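You operate a simulated robot arm through the tools that you are given. There is no shell and no other tool.

You are at the controls of a simulated robot arm. One attempt, no reset.

TASK
One charger's socket is dead. Move its plug to the fourth socket and cap the dead one.
Fine: the dead socket's switch off first, the fourth switch on last.
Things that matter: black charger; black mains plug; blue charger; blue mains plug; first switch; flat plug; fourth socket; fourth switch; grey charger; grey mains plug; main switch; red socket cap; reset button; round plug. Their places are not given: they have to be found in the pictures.

It is judged by the outcome, as a careful person would: the job done as asked, and still so three seconds after it is handed in. It fails if anything else is knocked over, pushed out of place, dropped, spilled or broken. Lids that push on must go on centred and level and be pressed home; caps that screw on are set level and turned clockwise until they are tight.

THE ROBOT
A 7-joint arm with a fingered hand, fixed in place. Base frame: the origin is on the floor under the middle of its stand, x ahead of it, y to its left, z up; the work surface is at about z = 800. Units: mm, rad, N and s.
It reaches about 1333 mm from its shoulder. Its first joint turns from -1.204 to 3.002 rad. Payload 5 kg.
The TCP is the grasp point between the finger pads, 32 mm short of the fingertips. In the tool frame z runs along the fingers and y along their closing line. The gripper opens to 160 mm; its body begins 89 mm behind the TCP. The gripper is a hand of 3 fingers: y runs from the thumb to the fingers, the wrist lies at [0, 0, -252] in the tool frame, and closing takes about 1.5 s.
Orientation is told as [roll, pitch, yaw] about the base's x, y, z axes, in that order, counted from this pose: with the fingers straight down and closing along the base's y, the tool's x points along the base's -x, its y along +y and its z along -z.

THE INTERFACE
- The arm moves only by the tool nudge_tool. Its argument "targets" is a list of rows, each an object (a shift or turn left out is 0, a gripper value left out holds the last) with "rotation": the turn, a rotation vector about the tool's x, y, z in rad, a list of three; "offset": the shift along the tool's x, y, z in mm, a list of three. In form: [{"rotation": [rx, ry, rz], "offset": [tx, ty, tz]}, ...]. A call has 1 to 20 rows; each row is the pose to reach, as a shift and turn from the pose commanded when the call began, along the tool's axes at that moment. "hand" is the opening, from 0 (shut) to 1 (fully open), set as the call begins (left out, the last holds). Each row takes 0.2 s and may step no farther than 50 mm and 0.15 rad from the row before; otherwise, or with a gripper value out of range, the whole call is refused. A pose out of reach is approached as far as the arm can. The call stops where the force on the tool passes 40 N (or 10 N more than at its start, if that is more) or the arm is blocked; 0.2 s more then pass. The fingers move at their own pace (about 108 mm/s each) and stop on an object; they squeeze with about 24 N. The grip force told is the motor's: it shows also when the fingers shut on nothing. Time passes only in rows, and 0.2 s behind the last, so rows that repeat a pose let the fingers close. The reply holds the time, the measured pose of the TCP, the force on the tool along the base axes, the opening and the grip force, in the units named above and with some noise, with the torque about the TCP (base axes, N m) and any sound that the robot's microphone picked up.
- Cameras (640 x 400 px; columns grow to the right, rows downward): "scene" is fixed at [219.9, 500.5, 1564.9]; the picture's right is [-0.87, -0.49, 0.00], its down [-0.21, 0.37, -0.90] and it looks along [0.44, -0.79, -0.43] (base axes); focal length 342 px, centre (320, 200). "wrist" rides on the gripper at [65, -4, -116] in the tool frame; the picture's right is [0.06, 1.00, 0.00], its down [-0.87, 0.05, -0.49] and it looks along [-0.49, 0.03, 0.87] (tool axes); focal length 261 px, centre (320, 200).
- snapshot(camera): a new picture of that camera. It takes no simulated time.
- raise_lower(by): slides the trunk up (or, below 0, down) by that many mm; the arm rides with it, the base frame stays. It gives what a move gives, with no picture.
- finger_targets(finger1, finger2, thumb_bend): sets how far each is bent, from 0 (flat) to 1 (curled in); at 0.3 the hand is open as for a grip, at 0.7 the pads meet at the TCP. One left out holds its place. A second passes; each finger stops where it meets its share of the squeeze, and holds until it gets a number again. A gripper value or a shape takes the hand back. It gives what a move gives, with no picture; readings hold the bend of each and the force on the fingers (four entries, about 0 where the hand has none), thumb and palm.
- preshape(shape): the hand has 3 fingers and takes this shape, open, in about a second: jaw (thumb against the fingers, like two jaws); tri (thumb and two fingers); tip (a fingertip pinch); poke (one finger out to press); point (the index stretched); flat (the hand flat); cup (the hand cupped); fist (a fist). The gripper value then closes the fingers along that shape, each until it touches; the sizes above hold for jaw. It gives what a move gives, with no picture.
- pixel_to_xyz(camera, pixels): for up to 12 pixels [column, row] of the newest picture of that camera ("zoom" is the newest enlarged one), the place [x, y, z] in the base frame of the surface seen there, good to about 2 mm. It takes no simulated time.
- inspect(camera, box): a new picture of the part [left, top, right, bottom] of that camera's present view, enlarged. It takes no simulated time.
- finish_job(): hands the job in; it is judged then, once.

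Unless the task says otherwise, let go and move clear before handing in.

The tools are called after "Request:" by a JSON object that holds its "name" and its "arguments". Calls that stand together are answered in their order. nudge_tool: Moves the arm, as the interface text tells. Its arguments: {"type":"object","properties":{"targets":{"type":"array","items":{"type":"object","properties":{"rotation":{"type":"array","items":{"type":"number"}},"offset":{"type":"array","items":{"type":"number"}}}}},"hand":{"type":"number"}},"required":["targets"]} The other tools are called the same way: raise_lower (by) moves the trunk up or down; preshape (shape) gives the hand a shape; finger_targets (finger1, finger2, thumb_bend) moves the fingers one by one; snapshot (camera) takes a picture; pixel_to_xyz (camera, pixels) gives the place of the surface under pixels of a picture; inspect (camera, box) takes an enlarged picture of a part of a camera's view; finish_job () hands the job in.

At the start:

```text
t: 0.0
tcp_pos: [581.2, -492.4, 1096.4]
ee_rot: [0.0, 0.0, 0.0]
contact_force: [-0.2, 0.3, 0.1]
torque: [-0.02, 0.02, 0.01]
gripper_width: 159.9
grasp_force: 0.1
shape: jaw
bend: [0.3, 0.3, 0.3]
finger forces: [0.1, 0.1, 0.1, 0.1, 0.0, 0.1]
trunk travel left (down, up): [-700.0, 240.0]
```

scene: 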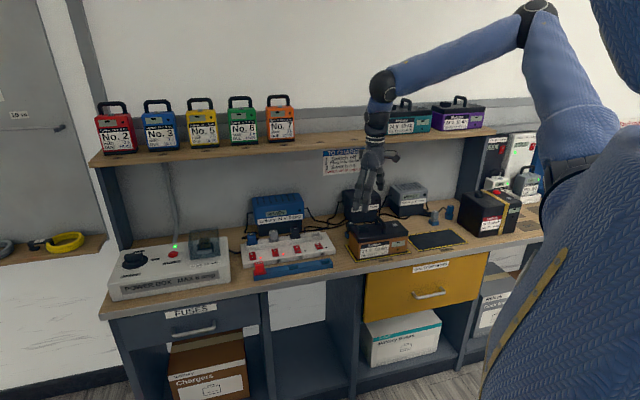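
wrist: 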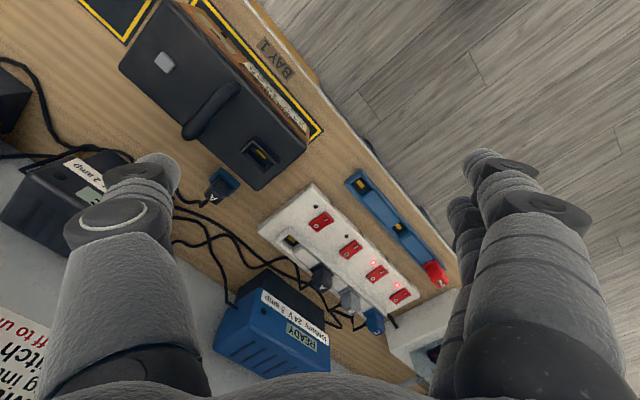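

The scene shows a power strip around (290,250) with switches, three chargers behind it, and a blue rail with a red cap near (265,268). I'll look closer before moving.

Request:
{"name": "inspect", "arguments": {"camera": "scene", "box": [220, 180, 360, 290]}}

Request:
{"name": "inspect", "arguments": {"camera": "wrist", "box": [200, 150, 460, 340]}}

Request:
{"name": "inspect", "arguments": {"camera": "scene", "box": [100, 220, 240, 310]}}

Request:
{"name": "inspect", "arguments": {"camera": "scene", "box": [320, 140, 480, 260]}}

```text
3.64 times, centred on (290, 235) of scene
```

zoom: 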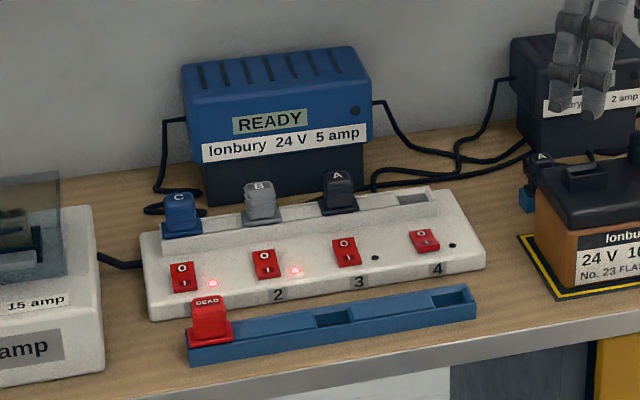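

```text
2.11 times, centred on (330, 245) of wrist
```

zoom: 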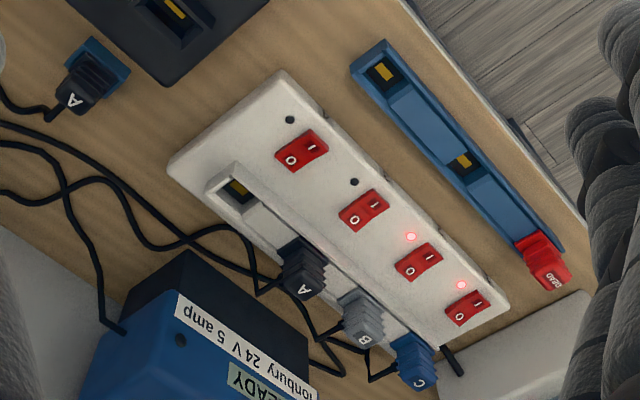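

```text
4.44 times, centred on (170, 265) of scene
```

zoom: 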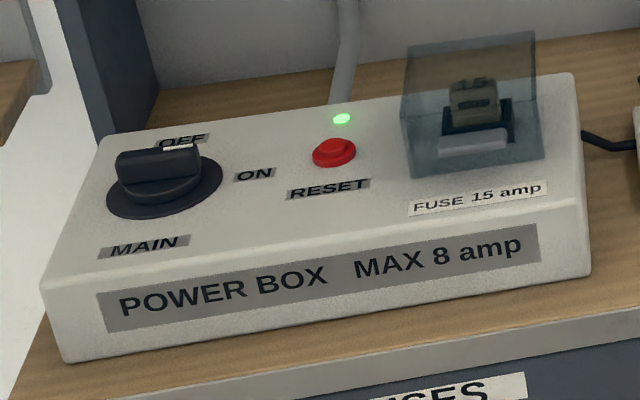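

```text
3.33 times, centred on (400, 200) of scene
```

zoom: 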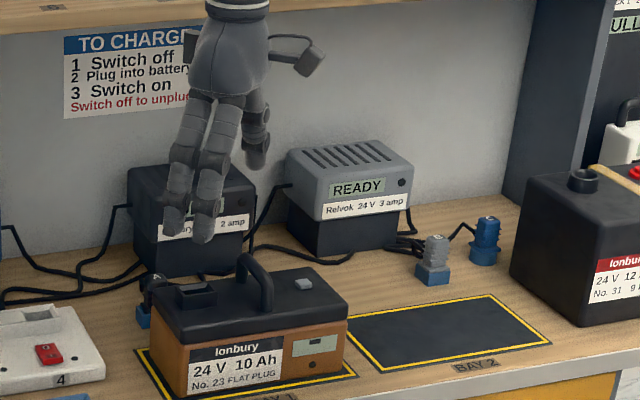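

Sockets 1 (blue, C), 2 (grey, B) and 3 (black, A) are in use and the fourth is empty. Lamps glow at 1 and 2 only, so I'll zoom in on the switches' tilt and the charger displays.

Request:
{"name": "inspect", "arguments": {"camera": "wrist", "box": [300, 195, 420, 310]}}

Request:
{"name": "inspect", "arguments": {"camera": "scene", "box": [250, 230, 330, 275]}}

Request:
{"name": "inspect", "arguments": {"camera": "wrist", "box": [0, 130, 140, 260]}}

Request:
{"name": "inspect", "arguments": {"camera": "scene", "box": [335, 180, 395, 230]}}

```text
3.48 times, centred on (360, 252) of wrist
```

zoom: 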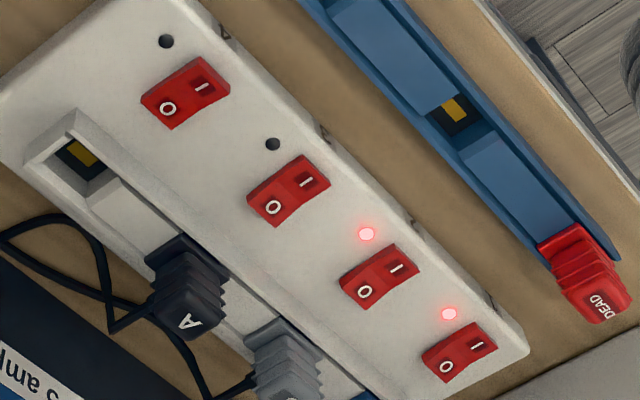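

```text
8.00 times, centred on (290, 252) of scene
```

zoom: 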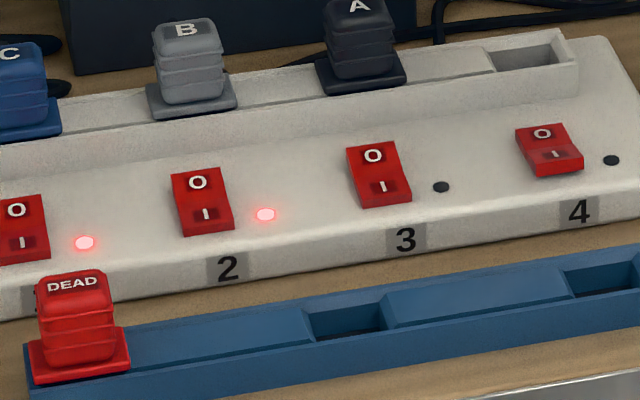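

```text
3.08 times, centred on (70, 195) of wrist
```

zoom: 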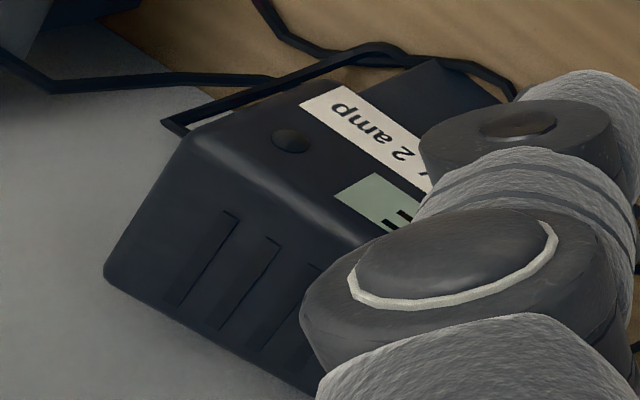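

```text
8.00 times, centred on (365, 205) of scene
```

zoom: 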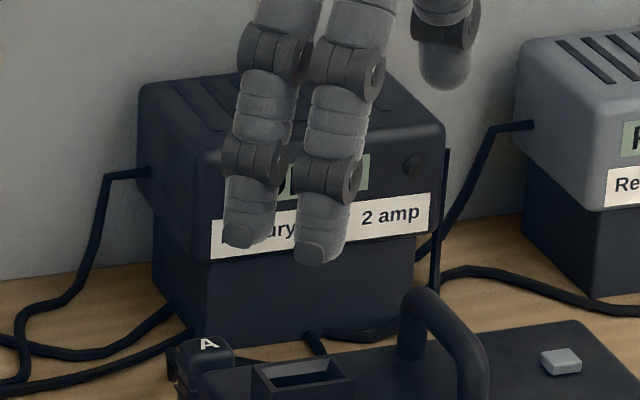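

Switch 3 has its I side pressed like 1 and 2 but its lamp is dark, so socket 3 (black plug A) looks dead; switch 4 is off. I'll measure the places now.

Request:
{"name": "inspect", "arguments": {"camera": "scene", "box": [240, 215, 350, 285]}}

Request:
{"name": "snapshot", "arguments": {"camera": "wrist"}}

```text
5.71 times, centred on (295, 250) of scene
```

zoom: 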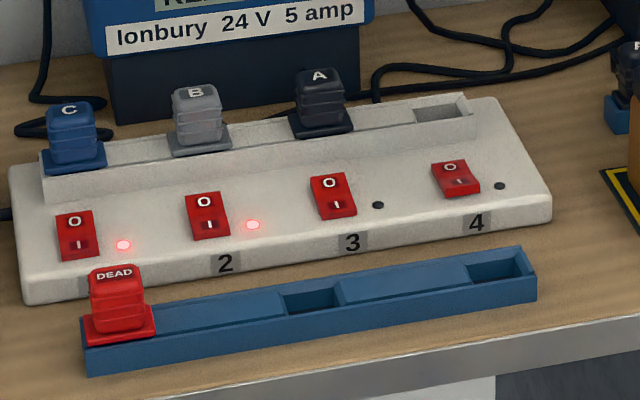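

```text
taken
```

wrist: 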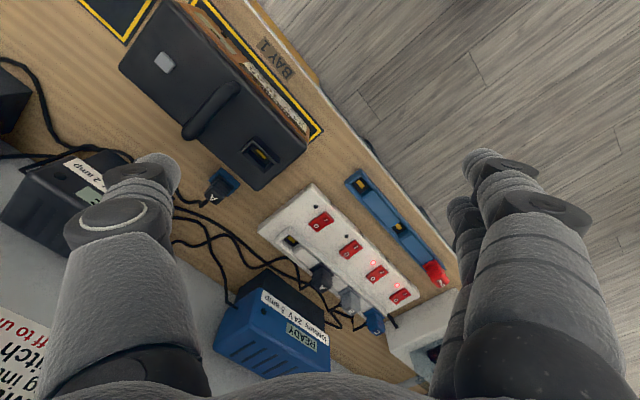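

Request:
{"name": "pixel_to_xyz", "arguments": {"camera": "zoom", "pixels": [[318, 75], [320, 128], [330, 183], [336, 205], [451, 167], [460, 181], [441, 113], [117, 273], [120, 330], [200, 93], [72, 109], [500, 185]]}}

Request:
{"name": "pixel_to_xyz", "arguments": {"camera": "wrist", "pixels": [[322, 280], [350, 300], [374, 322], [292, 240], [317, 226], [325, 216], [346, 254], [355, 243], [436, 275], [399, 227], [362, 184], [345, 235]]}}

Request:
{"name": "pixel_to_xyz", "arguments": {"camera": "zoom", "pixels": [[22, 304], [12, 168], [490, 98], [550, 222], [40, 180], [45, 200], [463, 95], [475, 120], [88, 375], [535, 300], [523, 248], [310, 300]]}}

```text
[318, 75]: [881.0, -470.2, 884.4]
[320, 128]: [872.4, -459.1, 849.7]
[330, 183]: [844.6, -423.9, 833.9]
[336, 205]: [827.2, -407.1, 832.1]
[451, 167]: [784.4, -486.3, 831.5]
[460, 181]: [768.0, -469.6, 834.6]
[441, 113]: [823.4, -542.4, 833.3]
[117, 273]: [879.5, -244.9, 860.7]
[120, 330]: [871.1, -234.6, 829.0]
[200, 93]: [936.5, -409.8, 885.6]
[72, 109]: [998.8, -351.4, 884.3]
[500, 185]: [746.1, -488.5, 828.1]
```

```text
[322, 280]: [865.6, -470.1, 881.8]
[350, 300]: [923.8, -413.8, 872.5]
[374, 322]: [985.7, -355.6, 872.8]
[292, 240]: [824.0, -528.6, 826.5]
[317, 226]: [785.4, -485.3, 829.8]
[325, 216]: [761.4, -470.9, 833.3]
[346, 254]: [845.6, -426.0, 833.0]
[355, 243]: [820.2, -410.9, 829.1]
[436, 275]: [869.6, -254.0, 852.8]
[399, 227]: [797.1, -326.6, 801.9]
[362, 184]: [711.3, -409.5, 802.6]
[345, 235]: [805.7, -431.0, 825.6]
```

```text
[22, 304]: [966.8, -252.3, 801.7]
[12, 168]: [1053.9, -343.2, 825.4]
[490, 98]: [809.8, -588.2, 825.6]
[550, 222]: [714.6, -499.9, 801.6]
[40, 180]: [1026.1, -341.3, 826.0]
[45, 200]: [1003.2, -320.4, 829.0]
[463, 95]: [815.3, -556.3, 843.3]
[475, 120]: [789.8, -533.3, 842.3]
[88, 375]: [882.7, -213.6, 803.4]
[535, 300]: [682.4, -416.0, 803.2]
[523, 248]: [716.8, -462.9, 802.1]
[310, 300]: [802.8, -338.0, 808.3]
```

Strip axis runs at 45° (plugs A (873,-467), B (930,-411), C (992,-354)), with switches in front at about z 832. I'll measure what's around plug A (the blue charger's face, cords) before approaching.

Request:
{"name": "inspect", "arguments": {"camera": "wrist", "box": [250, 210, 390, 330]}}

Request:
{"name": "pixel_to_xyz", "arguments": {"camera": "scene", "pixels": [[257, 232], [302, 226], [255, 215], [302, 210], [250, 198], [300, 195], [320, 245], [345, 237], [290, 320], [348, 248], [352, 226], [330, 160]]}}

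```text
3.33 times, centred on (320, 270) of wrist
```

zoom: 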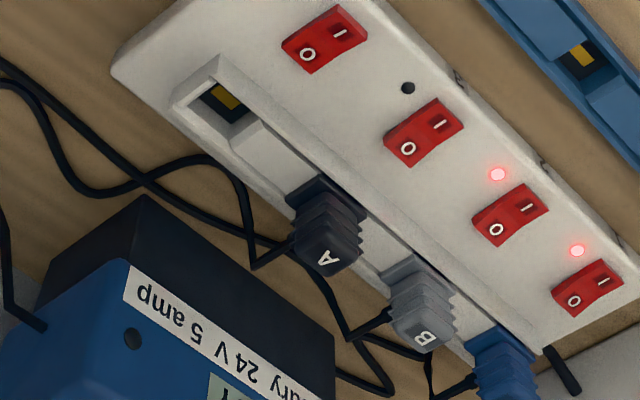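

```text
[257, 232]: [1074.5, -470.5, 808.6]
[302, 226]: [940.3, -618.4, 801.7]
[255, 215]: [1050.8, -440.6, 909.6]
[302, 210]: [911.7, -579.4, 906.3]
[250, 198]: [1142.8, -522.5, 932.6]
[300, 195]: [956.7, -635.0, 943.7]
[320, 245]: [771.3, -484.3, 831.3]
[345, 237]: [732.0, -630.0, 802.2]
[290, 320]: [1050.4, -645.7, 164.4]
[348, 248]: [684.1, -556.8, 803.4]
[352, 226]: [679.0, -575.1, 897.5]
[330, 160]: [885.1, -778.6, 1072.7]
```

The blue charger's face is about 85 mm behind plug A, so a grip closing front-to-back with limited opening should fit. I'll check the shelf's height and edge, which the wrist must clear.

Request:
{"name": "snapshot", "arguments": {"camera": "scene"}}

Request:
{"name": "pixel_to_xyz", "arguments": {"camera": "scene", "pixels": [[100, 163], [200, 153], [300, 145], [340, 142], [430, 135], [500, 129], [200, 148], [300, 140], [119, 120], [282, 125], [125, 290], [228, 282]]}}

```text
taken
```

scene: 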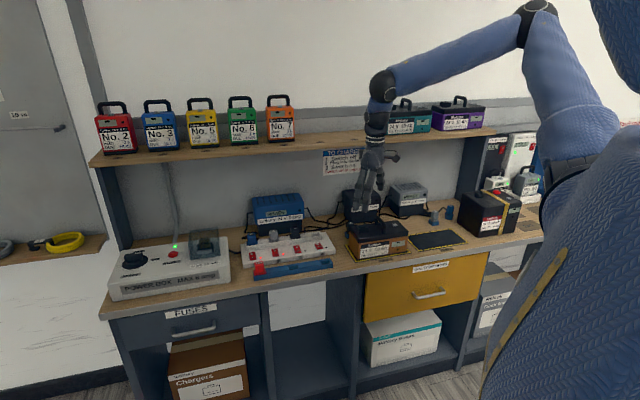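

```text
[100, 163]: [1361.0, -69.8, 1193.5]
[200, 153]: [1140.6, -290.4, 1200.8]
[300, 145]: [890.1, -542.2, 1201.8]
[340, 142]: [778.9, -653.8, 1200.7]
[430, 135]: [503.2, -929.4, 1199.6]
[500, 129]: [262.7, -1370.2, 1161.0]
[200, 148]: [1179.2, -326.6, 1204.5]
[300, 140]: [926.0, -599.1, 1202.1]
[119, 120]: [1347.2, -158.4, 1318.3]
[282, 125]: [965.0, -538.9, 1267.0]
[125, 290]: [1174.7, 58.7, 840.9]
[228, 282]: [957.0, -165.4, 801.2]
```

Shelf edge is at x−y ≈ 1432, z ≈ 1200, only about 60 mm behind the plug row, so I'll keep the hand vertical and watch the wrist. Next I move above the strip and turn 45° so the closing line is perpendicular to the strip.

Request:
{"name": "nudge_tool", "arguments": {"targets": [{"offset": [-30, 10, 0], "rotation": [0, 0, -0.13]}, {"offset": [-60, 20, 0], "rotation": [0, 0, -0.26]}, {"offset": [-90, 30, 0], "rotation": [0, 0, -0.39]}, {"offset": [-120, 40, 0], "rotation": [0, 0, -0.52]}, {"offset": [-150, 50, 0], "rotation": [0, 0, -0.65]}, {"offset": [-180, 60, 0], "rotation": [0, 0, -0.785]}, {"offset": [-200, 60, 0], "rotation": [0, 0, -0.785]}, {"offset": [-200, 60, 0], "rotation": [0, 0, -0.785]}]}}

Request:
{"name": "snapshot", "arguments": {"camera": "wrist"}}

Request:
{"name": "snapshot", "arguments": {"camera": "scene"}}

```text
t: 1.8
tcp_pos: [779.6, -433.0, 1095.7]
ee_rot: [0.001, -0.001, 0.783]
contact_force: [1.2, 0.4, -0.2]
torque: [0.01, 0.0, -0.02]
gripper_width: 159.8
grasp_force: 0.0
shape: jaw
bend: [0.3, 0.3, 0.3]
finger forces: [0.0, 0.0, 0.1, 0.0, 0.0, 0.0]
trunk travel left (down, up): [-700.0, 240.0]
```

```text
taken
```

wrist: 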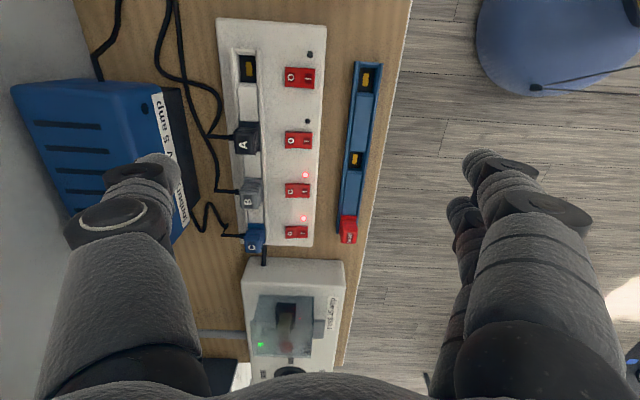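

```text
taken
```

scene: 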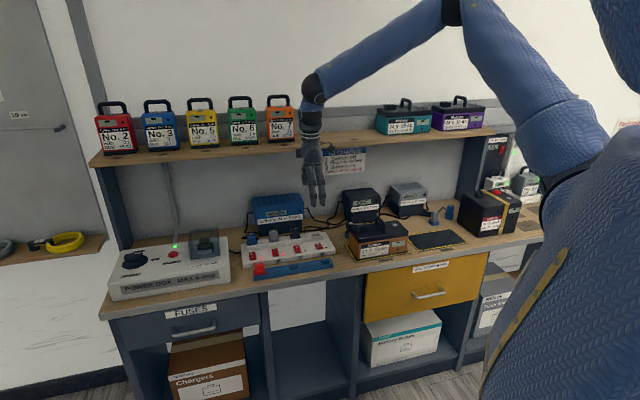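

The view is now aligned with the strip: black plug A at (247,137), switches at (300,77),(298,139), lamps only at 1 and 2. I'll check the black charger's display and the strip in detail.

Request:
{"name": "inspect", "arguments": {"camera": "scene", "box": [335, 175, 435, 235]}}

Request:
{"name": "inspect", "arguments": {"camera": "wrist", "box": [200, 20, 400, 145]}}

Request:
{"name": "inspect", "arguments": {"camera": "wrist", "box": [200, 120, 400, 255]}}

Request:
{"name": "inspect", "arguments": {"camera": "scene", "box": [240, 215, 350, 285]}}

```text
6.40 times, centred on (385, 205) of scene
```

zoom: 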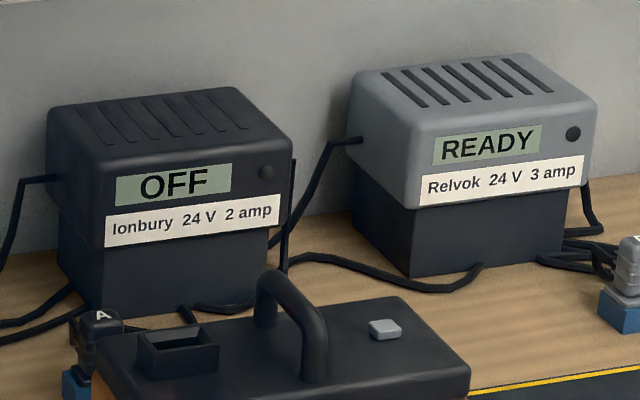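

```text
3.20 times, centred on (300, 82) of wrist
```

zoom: 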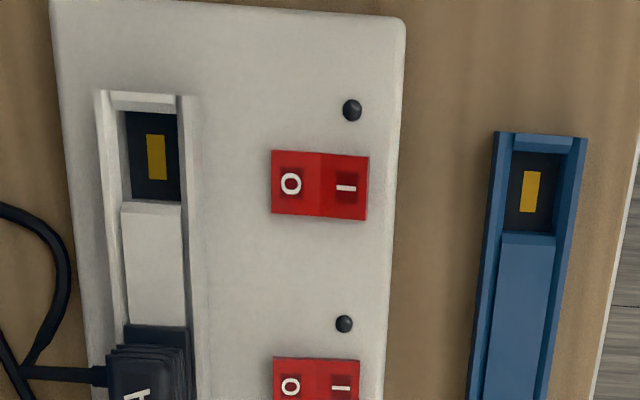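

```text
2.96 times, centred on (300, 188) of wrist
```

zoom: 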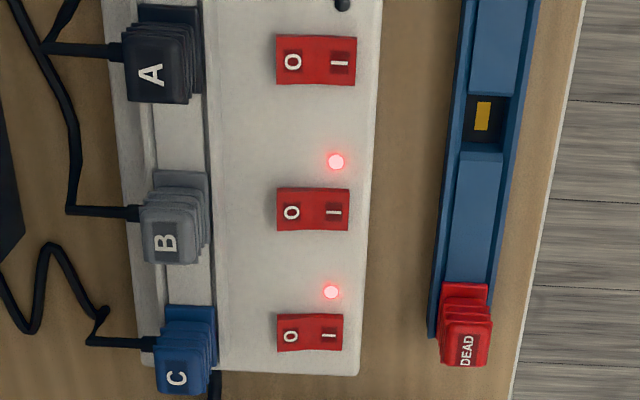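

```text
5.71 times, centred on (295, 250) of scene
```

zoom: 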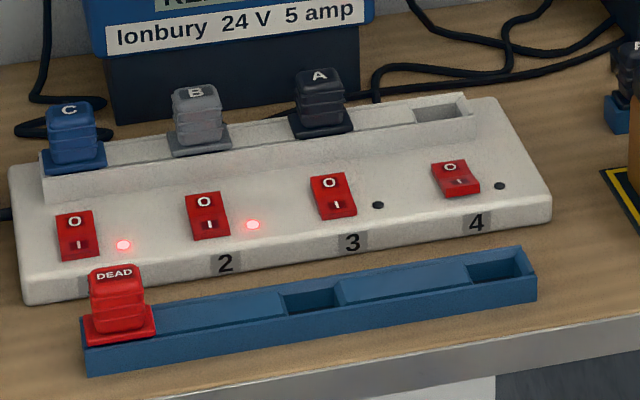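

The black charger reads OFF while the others read READY, confirming socket 3 is the dead one. Now I'll shape the hand to poke and see where the fingertip lies.

Request:
{"name": "preshape", "arguments": {"shape": "poke"}}

Request:
{"name": "snapshot", "arguments": {"camera": "wrist"}}

Request:
{"name": "inspect", "arguments": {"camera": "scene", "box": [270, 80, 370, 220]}}

```text
t: 2.7
tcp_pos: [780.6, -434.0, 1096.7]
ee_rot: [0.0, -0.002, 0.785]
contact_force: [-0.2, 0.4, 0.4]
torque: [0.02, 0.01, 0.03]
gripper_width: 0.2
grasp_force: 0.0
shape: poke
bend: [1.0, 1.0, 0.46]
finger forces: [0.1, 0.0, 0.1, 0.0, 0.0, 0.1]
trunk travel left (down, up): [-700.0, 240.0]
```

```text
taken
```

wrist: 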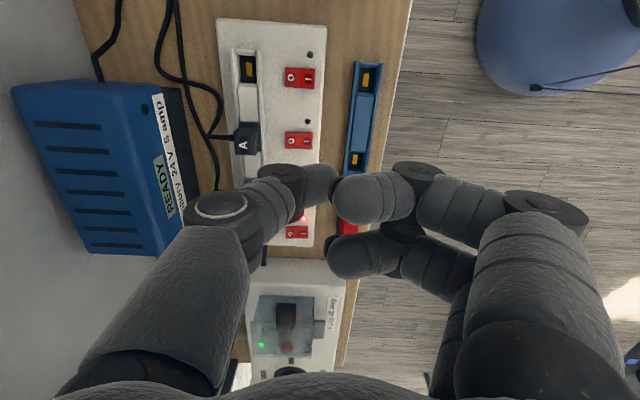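

```text
2.86 times, centred on (320, 150) of scene
```

zoom: 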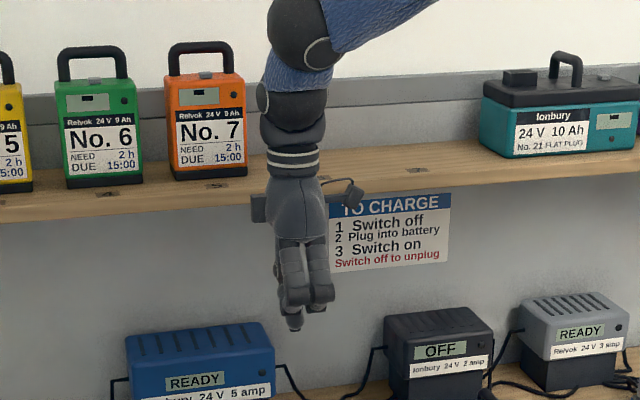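

The thumb sticks out in the poke shape with its tip near (330,185) while the fingers are curled. I'll measure the tip and compare with the "point" shape.

Request:
{"name": "pixel_to_xyz", "arguments": {"camera": "wrist", "pixels": [[335, 172], [330, 180], [325, 195], [300, 190], [280, 180], [372, 200], [345, 190], [300, 175], [418, 172]]}}

Request:
{"name": "inspect", "arguments": {"camera": "wrist", "box": [180, 130, 460, 300]}}

Request:
{"name": "inspect", "arguments": {"camera": "scene", "box": [290, 130, 350, 210]}}

```text
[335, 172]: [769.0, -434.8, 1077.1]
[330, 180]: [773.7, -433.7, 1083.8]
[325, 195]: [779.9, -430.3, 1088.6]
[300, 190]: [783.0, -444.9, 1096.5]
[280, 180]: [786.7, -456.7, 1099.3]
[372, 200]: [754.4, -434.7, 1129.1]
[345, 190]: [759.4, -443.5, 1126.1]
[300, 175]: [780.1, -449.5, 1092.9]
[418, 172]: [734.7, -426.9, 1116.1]
```

```text
2.29 times, centred on (320, 215) of wrist
```

zoom: 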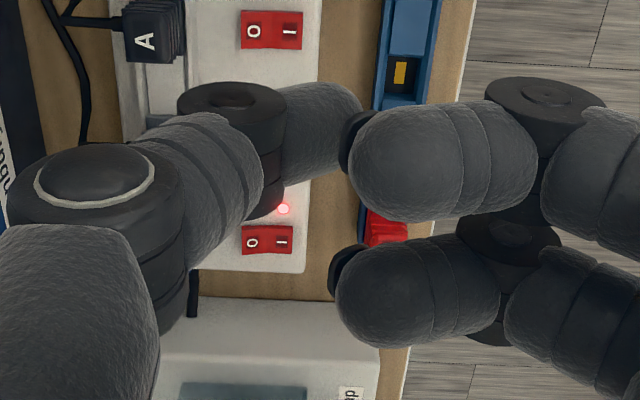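

```text
5.00 times, centred on (320, 170) of scene
```

zoom: 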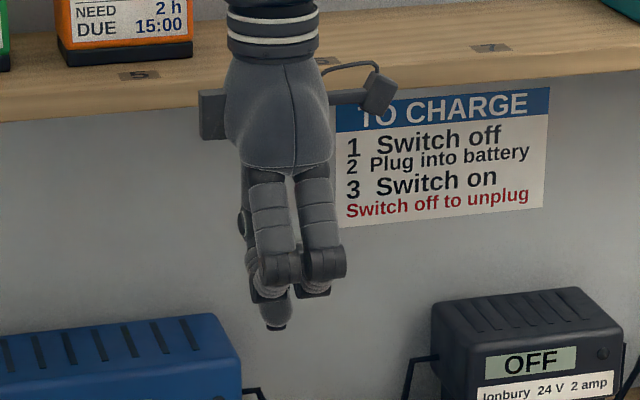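

The poke thumb slants, and beside plug A that could get tight. I'll try the "point" shape, where a stretched index should reach straighter and lower than the rest of the hand.

Request:
{"name": "preshape", "arguments": {"shape": "point"}}

Request:
{"name": "snapshot", "arguments": {"camera": "wrist"}}

Request:
{"name": "inspect", "arguments": {"camera": "scene", "box": [270, 110, 370, 220]}}

```text
t: 3.6
tcp_pos: [780.2, -434.3, 1095.7]
ee_rot: [-0.001, -0.001, 0.786]
contact_force: [0.2, -0.2, 0.1]
torque: [0.03, -0.01, 0.0]
gripper_width: 0.0
grasp_force: 0.0
shape: point
bend: [0.35, 1.0, 0.43]
finger forces: [0.0, 0.0, 0.1, 0.1, 0.0, 0.0]
trunk travel left (down, up): [-700.0, 240.0]
```

```text
taken
```

wrist: 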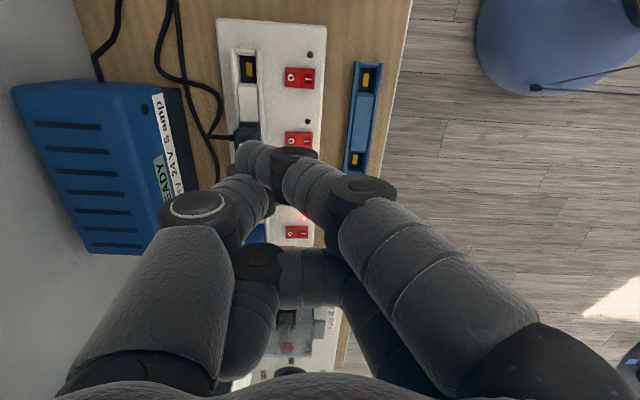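

```text
3.64 times, centred on (320, 165) of scene
```

zoom: 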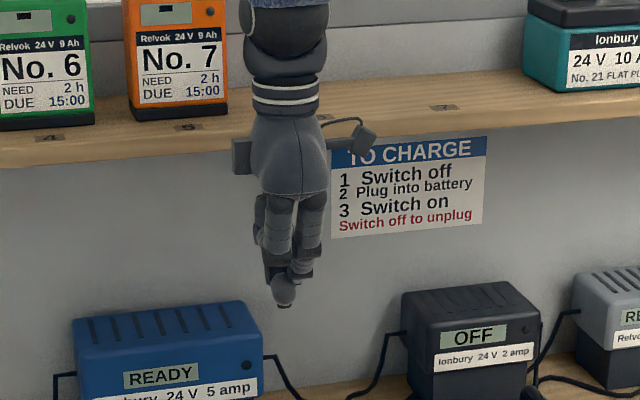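

The stretched index now leans in toward the plug side. I'll try setting the fingers one by one: index partly open, the others curled in.

Request:
{"name": "finger_targets", "arguments": {"finger1": 0.3, "finger2": 1.0, "thumb_bend": 1.0}}

Request:
{"name": "snapshot", "arguments": {"camera": "wrist"}}

Request:
{"name": "inspect", "arguments": {"camera": "scene", "box": [270, 110, 370, 220]}}

```text
t: 4.6
tcp_pos: [779.6, -433.4, 1095.1]
ee_rot: [0.002, 0.001, 0.787]
contact_force: [0.0, 0.6, 0.7]
torque: [-0.03, -0.03, -0.02]
gripper_width: 5.9
grasp_force: 0.2
shape: fingers
bend: [0.92, 1.0, 0.87]
finger forces: [0.0, 0.0, 0.1, 0.0, 0.0, 0.1]
trunk travel left (down, up): [-700.0, 240.0]
```

```text
taken
```

wrist: 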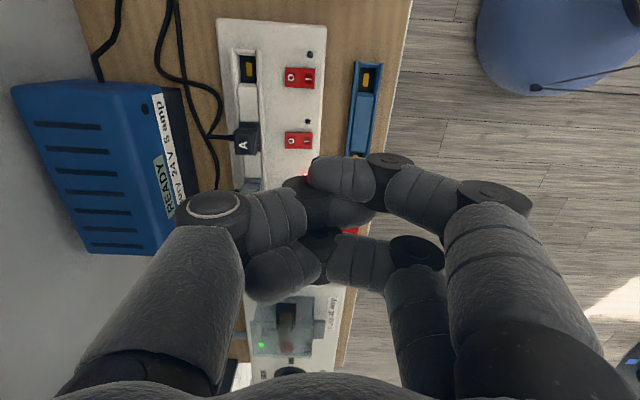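

```text
3.64 times, centred on (320, 165) of scene
```

zoom: 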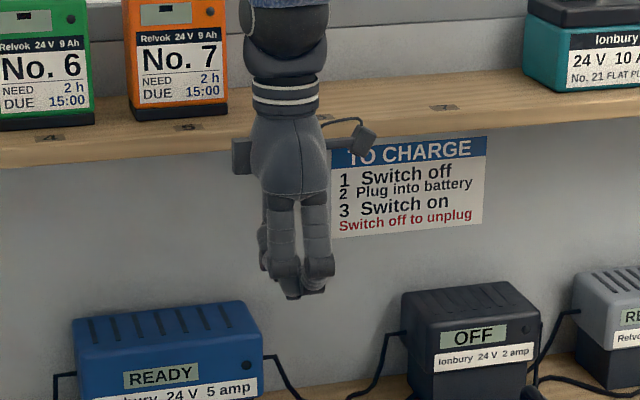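

Finger 1 read 0.92, apparently caught behind the thumb. I'll open everything first, then set a pointing finger.

Request:
{"name": "finger_targets", "arguments": {"finger1": 0.1, "finger2": 0.3, "thumb_bend": 0.2}}

Request:
{"name": "snapshot", "arguments": {"camera": "wrist"}}

Request:
{"name": "inspect", "arguments": {"camera": "scene", "box": [270, 110, 370, 220]}}

```text
t: 5.6
tcp_pos: [780.1, -433.1, 1095.6]
ee_rot: [0.0, -0.001, 0.786]
contact_force: [-0.1, -0.3, -0.3]
torque: [0.01, 0.0, -0.02]
gripper_width: 7.3
grasp_force: 0.0
shape: fingers
bend: [0.65, 0.3, 0.65]
finger forces: [0.0, 0.0, 0.0, 0.0, 0.1, 0.0]
trunk travel left (down, up): [-700.0, 240.0]
```

```text
taken
```

wrist: 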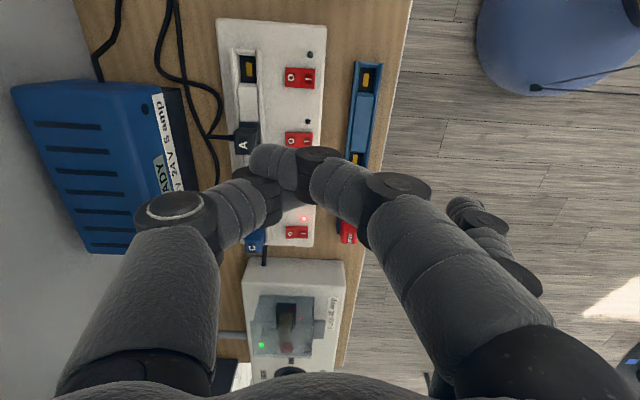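

```text
3.64 times, centred on (320, 165) of scene
```

zoom: 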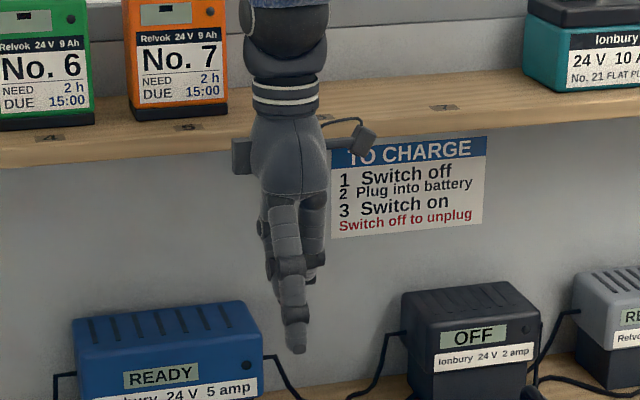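

Finger 1 and the thumb appear hooked at (265,180), both at 0.65. I'll curl finger 1 fully first to unhook them, then open the thumb.

Request:
{"name": "finger_targets", "arguments": {"finger1": 1.0, "finger2": 0.3, "thumb_bend": 0.65}}

Request:
{"name": "finger_targets", "arguments": {"thumb_bend": 0.1}}

Request:
{"name": "snapshot", "arguments": {"camera": "wrist"}}

```text
t: 6.6
tcp_pos: [781.3, -433.7, 1096.4]
ee_rot: [0.0, 0.0, 0.784]
contact_force: [0.9, -0.4, -0.3]
torque: [-0.02, -0.03, -0.01]
gripper_width: 7.3
grasp_force: 0.1
shape: fingers
bend: [0.77, 0.3, 0.74]
finger forces: [0.0, 0.0, 0.0, 0.0, 0.0, 0.1]
trunk travel left (down, up): [-700.0, 240.0]
```

```text
t: 7.6
tcp_pos: [780.4, -433.5, 1094.7]
ee_rot: [0.0, 0.0, 0.784]
contact_force: [-0.4, -0.2, -0.2]
torque: [0.0, 0.0, -0.01]
gripper_width: 6.3
grasp_force: 0.1
shape: fingers
bend: [0.76, 0.3, 0.75]
finger forces: [0.0, 0.0, 0.0, 0.1, 0.0, 0.0]
trunk travel left (down, up): [-700.0, 240.0]
```

```text
taken
```

wrist: 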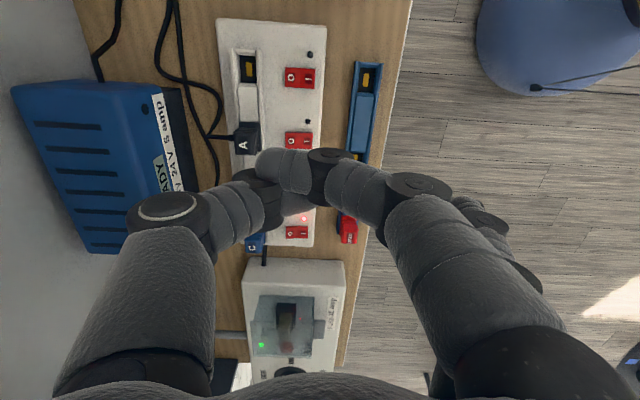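

Finger 1's tip is hooked on the left of the thumb. I'll curl both fully together so the thumb pushes finger 1 in, then open the thumb alone.

Request:
{"name": "finger_targets", "arguments": {"finger1": 1.0, "finger2": 0.2, "thumb_bend": 1.0}}

Request:
{"name": "snapshot", "arguments": {"camera": "wrist"}}

```text
t: 8.6
tcp_pos: [780.7, -433.0, 1096.5]
ee_rot: [0.002, -0.001, 0.786]
contact_force: [-0.3, 0.5, -1.3]
torque: [-0.04, 0.05, 0.01]
gripper_width: 8.0
grasp_force: 0.0
shape: fingers
bend: [0.97, 0.2, 0.92]
finger forces: [0.0, 0.0, 0.0, 0.1, 0.0, 0.0]
trunk travel left (down, up): [-700.0, 240.0]
```

```text
taken
```

wrist: 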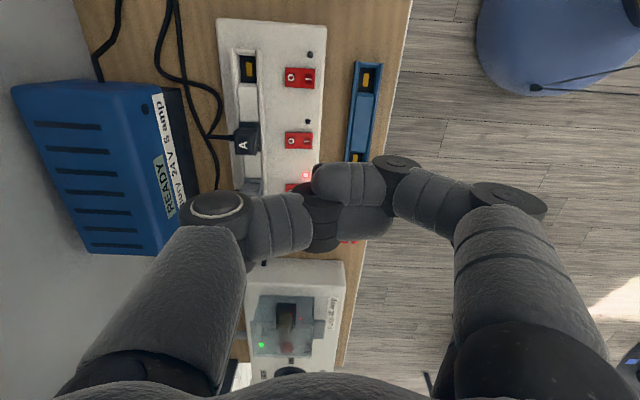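

Finger 1 is now at 0.97, above the thumb and out of its hook. I'll open the thumb alone while holding finger 1 curled.

Request:
{"name": "finger_targets", "arguments": {"finger1": 1.0, "thumb_bend": 0.2}}

Request:
{"name": "snapshot", "arguments": {"camera": "wrist"}}

```text
t: 9.6
tcp_pos: [780.6, -433.9, 1094.8]
ee_rot: [-0.002, 0.0, 0.785]
contact_force: [-0.2, 0.3, 0.0]
torque: [0.01, -0.04, -0.01]
gripper_width: 7.2
grasp_force: 0.1
shape: fingers
bend: [0.79, 0.2, 0.87]
finger forces: [0.0, 0.0, 0.0, 0.1, 0.1, 0.0]
trunk travel left (down, up): [-700.0, 240.0]
```

```text
taken
```

wrist: 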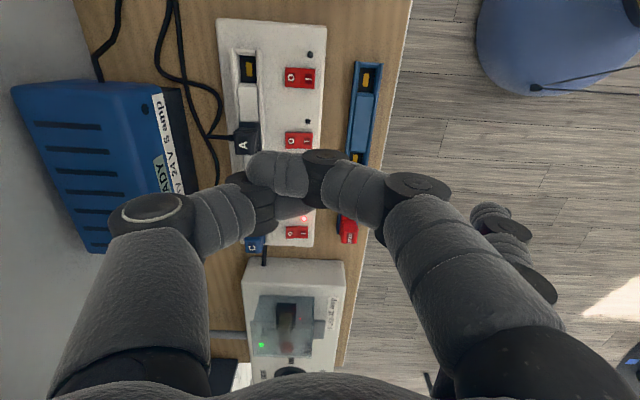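

Opening the thumb dragged finger 1 along again, so they're still catching each other. I'll try the "flat" shape to open everything at once.

Request:
{"name": "preshape", "arguments": {"shape": "flat"}}

Request:
{"name": "preshape", "arguments": {"shape": "flat"}}

Request:
{"name": "snapshot", "arguments": {"camera": "wrist"}}

```text
t: 10.5
tcp_pos: [780.3, -433.3, 1095.6]
ee_rot: [0.002, -0.001, 0.787]
contact_force: [-0.4, -0.2, -0.1]
torque: [-0.04, 0.02, 0.02]
gripper_width: 152.6
grasp_force: 0.1
shape: flat
bend: [0.32, 0.08, 0.19]
finger forces: [0.1, 0.0, 0.0, 0.0, 0.0, 0.0]
trunk travel left (down, up): [-700.0, 240.0]
```

```text
t: 11.4
tcp_pos: [780.5, -432.8, 1095.2]
ee_rot: [0.001, 0.0, 0.786]
contact_force: [-0.2, -0.3, 0.9]
torque: [-0.03, -0.02, 0.04]
gripper_width: 152.4
grasp_force: 0.2
shape: flat
bend: [0.32, 0.08, 0.19]
finger forces: [0.0, 0.1, 0.0, 0.1, 0.1, 0.0]
trunk travel left (down, up): [-700.0, 240.0]
```

```text
taken
```

wrist: 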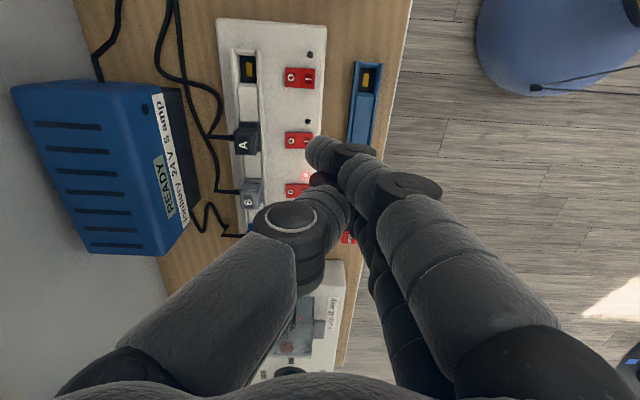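

In "flat" the fingers straightened (0.32/0.08, thumb 0.19). Now I'll go back to jaw to see whether everything separates.

Request:
{"name": "preshape", "arguments": {"shape": "jaw"}}

Request:
{"name": "snapshot", "arguments": {"camera": "wrist"}}

```text
t: 12.3
tcp_pos: [780.6, -434.2, 1095.2]
ee_rot: [0.0, 0.001, 0.786]
contact_force: [0.8, -0.4, -0.3]
torque: [-0.04, -0.02, -0.01]
gripper_width: 160.0
grasp_force: 0.0
shape: jaw
bend: [0.3, 0.3, 0.3]
finger forces: [0.1, 0.0, 0.0, 0.0, 0.0, 0.0]
trunk travel left (down, up): [-700.0, 240.0]
```

```text
taken
```

wrist: 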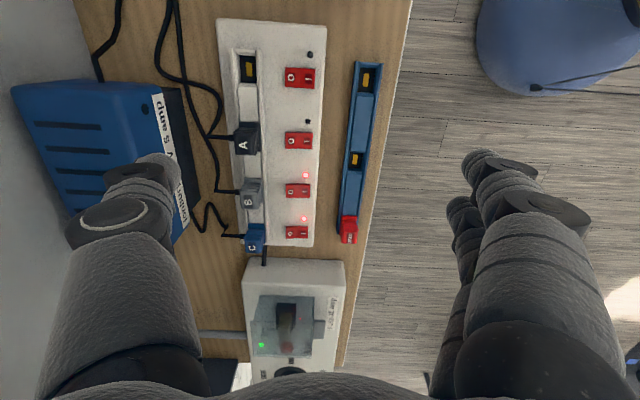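

The hand is back to normal. I'll turn the hand 90° so the poking thumb slants along the strip rather than toward the plugs, and then re-form the poke shape.

Request:
{"name": "nudge_tool", "arguments": {"targets": [{"rotation": [0, 0, 0.143]}, {"rotation": [0, 0, 0.286]}, {"rotation": [0, 0, 0.429]}, {"rotation": [0, 0, 0.571]}, {"rotation": [0, 0, 0.714]}, {"rotation": [0, 0, 0.857]}, {"rotation": [0, 0, 1.0]}, {"rotation": [0, 0, 1.143]}, {"rotation": [0, 0, 1.286]}, {"rotation": [0, 0, 1.429]}, {"rotation": [0, 0, 1.571]}, {"rotation": [0, 0, 1.571]}]}}

Request:
{"name": "preshape", "arguments": {"shape": "poke"}}

Request:
{"name": "snapshot", "arguments": {"camera": "wrist"}}

Request:
{"name": "snapshot", "arguments": {"camera": "scene"}}

```text
t: 14.9
tcp_pos: [780.1, -432.6, 1095.5]
ee_rot: [0.0, -0.001, -0.787]
contact_force: [-0.1, 0.1, -0.2]
torque: [0.01, 0.01, 0.01]
gripper_width: 160.0
grasp_force: 0.1
shape: jaw
bend: [0.3, 0.3, 0.3]
finger forces: [0.1, 0.1, 0.0, 0.0, 0.1, 0.0]
trunk travel left (down, up): [-700.0, 240.0]
```

```text
t: 15.8
tcp_pos: [781.9, -432.1, 1096.4]
ee_rot: [0.0, -0.001, -0.786]
contact_force: [0.4, 0.0, 0.1]
torque: [0.03, -0.02, 0.01]
gripper_width: 0.0
grasp_force: 0.1
shape: poke
bend: [1.0, 1.0, 0.46]
finger forces: [0.1, 0.0, 0.0, 0.0, 0.1, 0.0]
trunk travel left (down, up): [-700.0, 240.0]
```

```text
taken
```

wrist: 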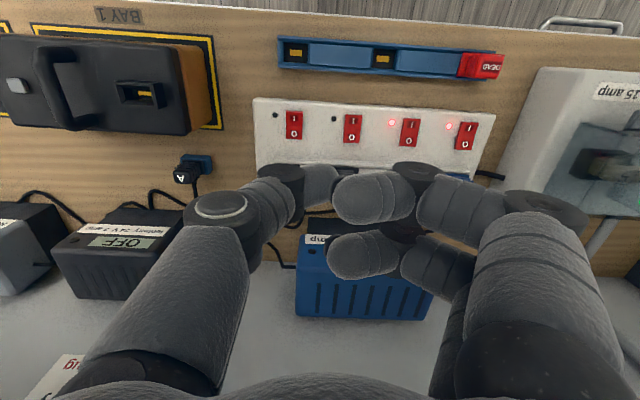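

```text
taken
```

scene: 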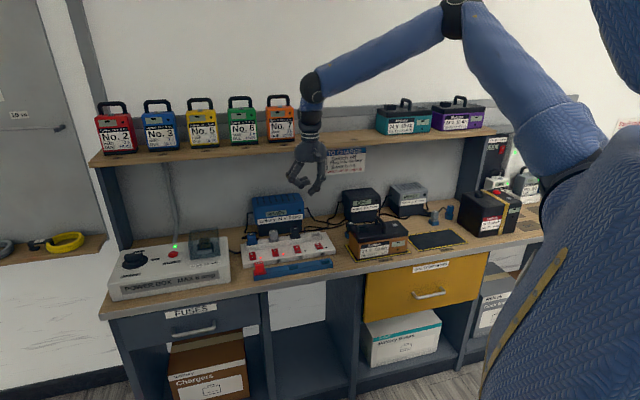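

Request:
{"name": "inspect", "arguments": {"camera": "scene", "box": [280, 130, 345, 200]}}

Request:
{"name": "inspect", "arguments": {"camera": "wrist", "box": [240, 140, 360, 220]}}

```text
5.71 times, centred on (312, 165) of scene
```

zoom: 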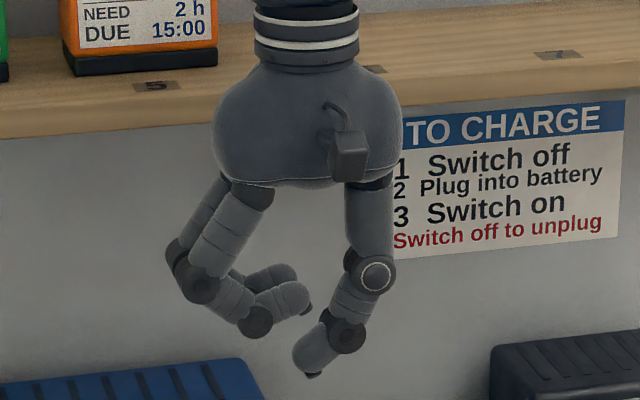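

```text
5.00 times, centred on (300, 180) of wrist
```

zoom: 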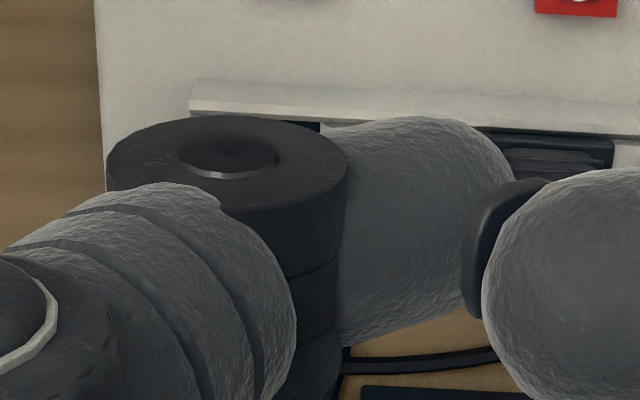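

The thumb tip in the scene zoom is at about (312,376), roughly 27 mm below the curled fingers. I'll measure it.

Request:
{"name": "inspect", "arguments": {"camera": "scene", "box": [320, 175, 345, 200]}}

Request:
{"name": "inspect", "arguments": {"camera": "scene", "box": [310, 170, 330, 200]}}

```text
16.00 times, centred on (332, 188) of scene
```

zoom: 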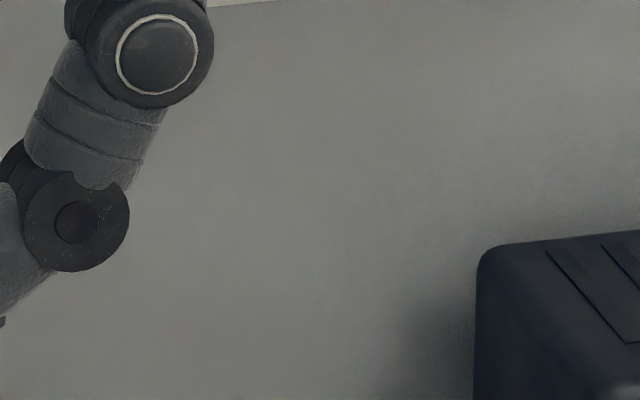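

```text
13.33 times, centred on (320, 185) of scene
```

zoom: 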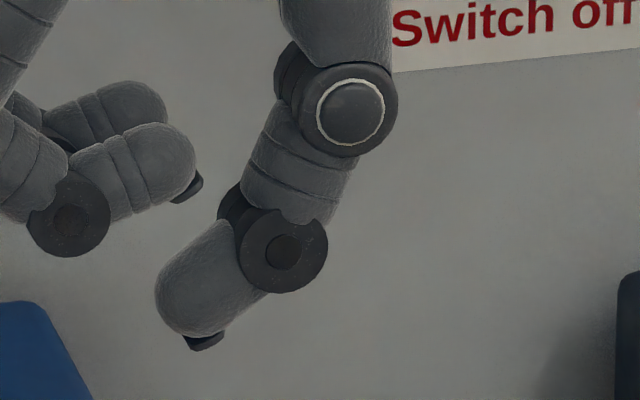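

Request:
{"name": "pixel_to_xyz", "arguments": {"camera": "zoom", "pixels": [[205, 340], [205, 346], [185, 325], [215, 322], [190, 300], [165, 300], [200, 260], [282, 250], [350, 110], [185, 195], [70, 215], [130, 160]]}}

```text
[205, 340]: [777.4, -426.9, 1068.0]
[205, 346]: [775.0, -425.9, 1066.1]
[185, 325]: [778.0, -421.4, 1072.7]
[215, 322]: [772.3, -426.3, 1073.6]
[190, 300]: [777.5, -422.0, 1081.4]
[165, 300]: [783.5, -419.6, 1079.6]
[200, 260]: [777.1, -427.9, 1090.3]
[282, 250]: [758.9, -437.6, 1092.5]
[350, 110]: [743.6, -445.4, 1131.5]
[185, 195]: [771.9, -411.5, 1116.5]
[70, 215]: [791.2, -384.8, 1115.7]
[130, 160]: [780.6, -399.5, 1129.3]
```

The thumb tip lies almost on the tool axis, about 30 mm beyond the TCP. I'll now measure switches 3 and 4 precisely from this wrist view.

Request:
{"name": "inspect", "arguments": {"camera": "wrist", "box": [250, 85, 410, 185]}}

```text
4.00 times, centred on (330, 135) of wrist
```

zoom: 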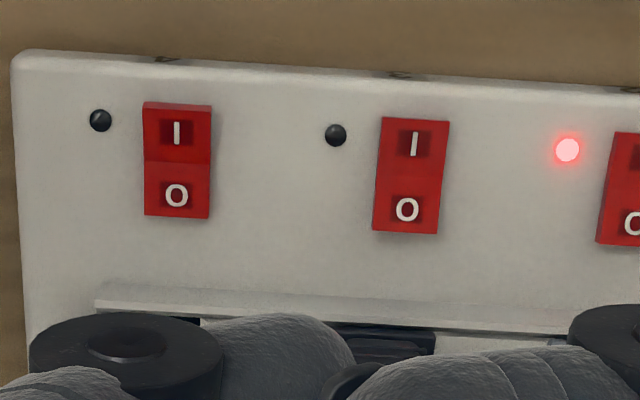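

Request:
{"name": "pixel_to_xyz", "arguments": {"camera": "zoom", "pixels": [[384, 124], [444, 126], [378, 226], [432, 228], [412, 145], [406, 210], [410, 175], [148, 110], [207, 112], [176, 195], [148, 210], [177, 130]]}}

Request:
{"name": "pixel_to_xyz", "arguments": {"camera": "zoom", "pixels": [[385, 340], [385, 360], [405, 328], [300, 308], [20, 60], [500, 85], [177, 165], [205, 205], [260, 200], [395, 260]]}}

```text
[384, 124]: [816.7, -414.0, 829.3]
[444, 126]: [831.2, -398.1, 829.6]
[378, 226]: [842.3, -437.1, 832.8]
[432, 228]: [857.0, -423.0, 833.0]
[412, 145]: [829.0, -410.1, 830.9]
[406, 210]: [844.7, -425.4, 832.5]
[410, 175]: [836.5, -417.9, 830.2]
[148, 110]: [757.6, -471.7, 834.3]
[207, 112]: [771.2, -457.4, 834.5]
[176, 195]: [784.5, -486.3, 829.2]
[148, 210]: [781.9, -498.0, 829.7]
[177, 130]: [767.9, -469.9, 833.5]
```

```text
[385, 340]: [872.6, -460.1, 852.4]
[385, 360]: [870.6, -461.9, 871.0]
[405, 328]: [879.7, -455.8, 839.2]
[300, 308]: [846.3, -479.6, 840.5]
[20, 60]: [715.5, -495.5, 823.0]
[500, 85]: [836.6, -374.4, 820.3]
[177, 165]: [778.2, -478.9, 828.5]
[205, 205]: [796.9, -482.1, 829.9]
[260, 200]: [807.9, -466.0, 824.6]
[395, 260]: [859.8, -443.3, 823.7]
```

Switch 3 spans from b≈−870 (I end) to −905 (O end), and the O end is raised (z≈833). I'll come to a hover about 20 mm above the O half, leaning slightly forward for clearance from plug A.

Request:
{"name": "nudge_tool", "arguments": {"targets": [{"offset": [-18, 25, 30], "rotation": [0, -0.1, 0]}, {"offset": [-35, 49.6, 60], "rotation": [0, -0.2, 0]}, {"offset": [-35, 49.6, 105], "rotation": [0, -0.2, 0]}, {"offset": [-35, 49.6, 150], "rotation": [0, -0.2, 0]}, {"offset": [-35, 49.6, 190], "rotation": [0, -0.2, 0]}, {"offset": [-35, 49.6, 208], "rotation": [0, -0.2, 0]}, {"offset": [-35, 49.6, 208], "rotation": [0, -0.2, 0]}]}}

Request:
{"name": "snapshot", "arguments": {"camera": "wrist"}}

Request:
{"name": "inspect", "arguments": {"camera": "scene", "box": [240, 190, 350, 270]}}

```text
t: 17.4
tcp_pos: [839.1, -422.6, 887.9]
ee_rot: [0.0, -0.202, -0.786]
contact_force: [0.8, -0.2, 0.3]
torque: [-0.01, -0.03, -0.02]
gripper_width: 0.2
grasp_force: 0.2
shape: poke
bend: [1.0, 1.0, 0.46]
finger forces: [0.1, 0.0, 0.1, 0.1, 0.0, 0.1]
trunk travel left (down, up): [-700.0, 240.0]
```

```text
taken
```

wrist: 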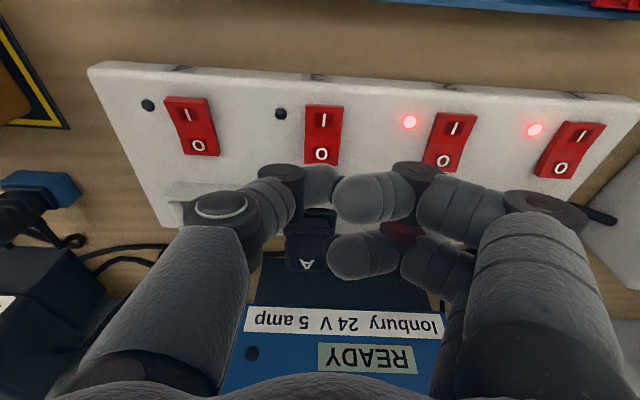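

```text
5.00 times, centred on (295, 230) of scene
```

zoom: 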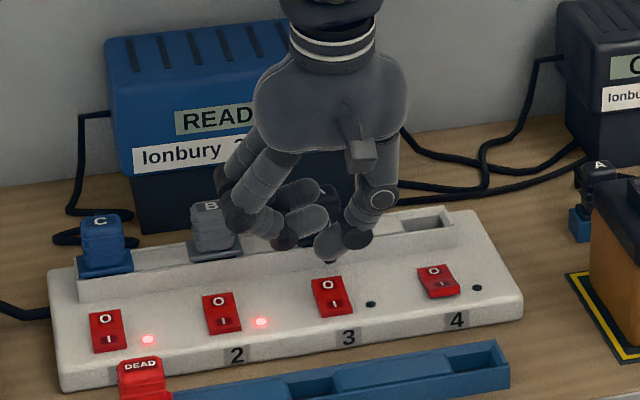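

The tip hovers near (328,258) in the zoom, above the O side of switch 3. I'll verify its position against the switch.

Request:
{"name": "pixel_to_xyz", "arguments": {"camera": "zoom", "pixels": [[326, 258], [322, 255], [330, 250], [325, 240], [357, 240], [237, 228], [285, 248], [327, 284], [335, 303]]}}

Request:
{"name": "inspect", "arguments": {"camera": "scene", "box": [275, 220, 325, 255]}}

```text
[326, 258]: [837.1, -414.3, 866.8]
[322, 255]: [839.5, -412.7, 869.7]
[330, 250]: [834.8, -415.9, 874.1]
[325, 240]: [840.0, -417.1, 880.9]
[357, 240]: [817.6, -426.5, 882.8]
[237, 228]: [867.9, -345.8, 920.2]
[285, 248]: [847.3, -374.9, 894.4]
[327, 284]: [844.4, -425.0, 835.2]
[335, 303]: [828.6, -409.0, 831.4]
```

```text
11.43 times, centred on (300, 238) of scene
```

zoom: 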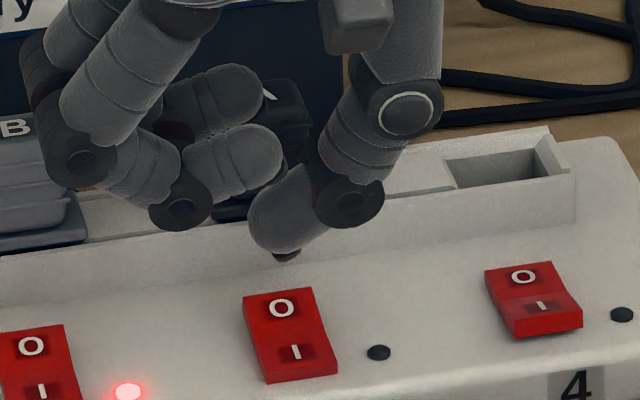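

Request:
{"name": "pixel_to_xyz", "arguments": {"camera": "zoom", "pixels": [[287, 257], [280, 254], [296, 254], [290, 250]]}}

```text
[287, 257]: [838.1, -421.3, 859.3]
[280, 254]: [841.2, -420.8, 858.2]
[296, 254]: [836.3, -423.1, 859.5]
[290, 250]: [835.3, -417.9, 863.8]
```

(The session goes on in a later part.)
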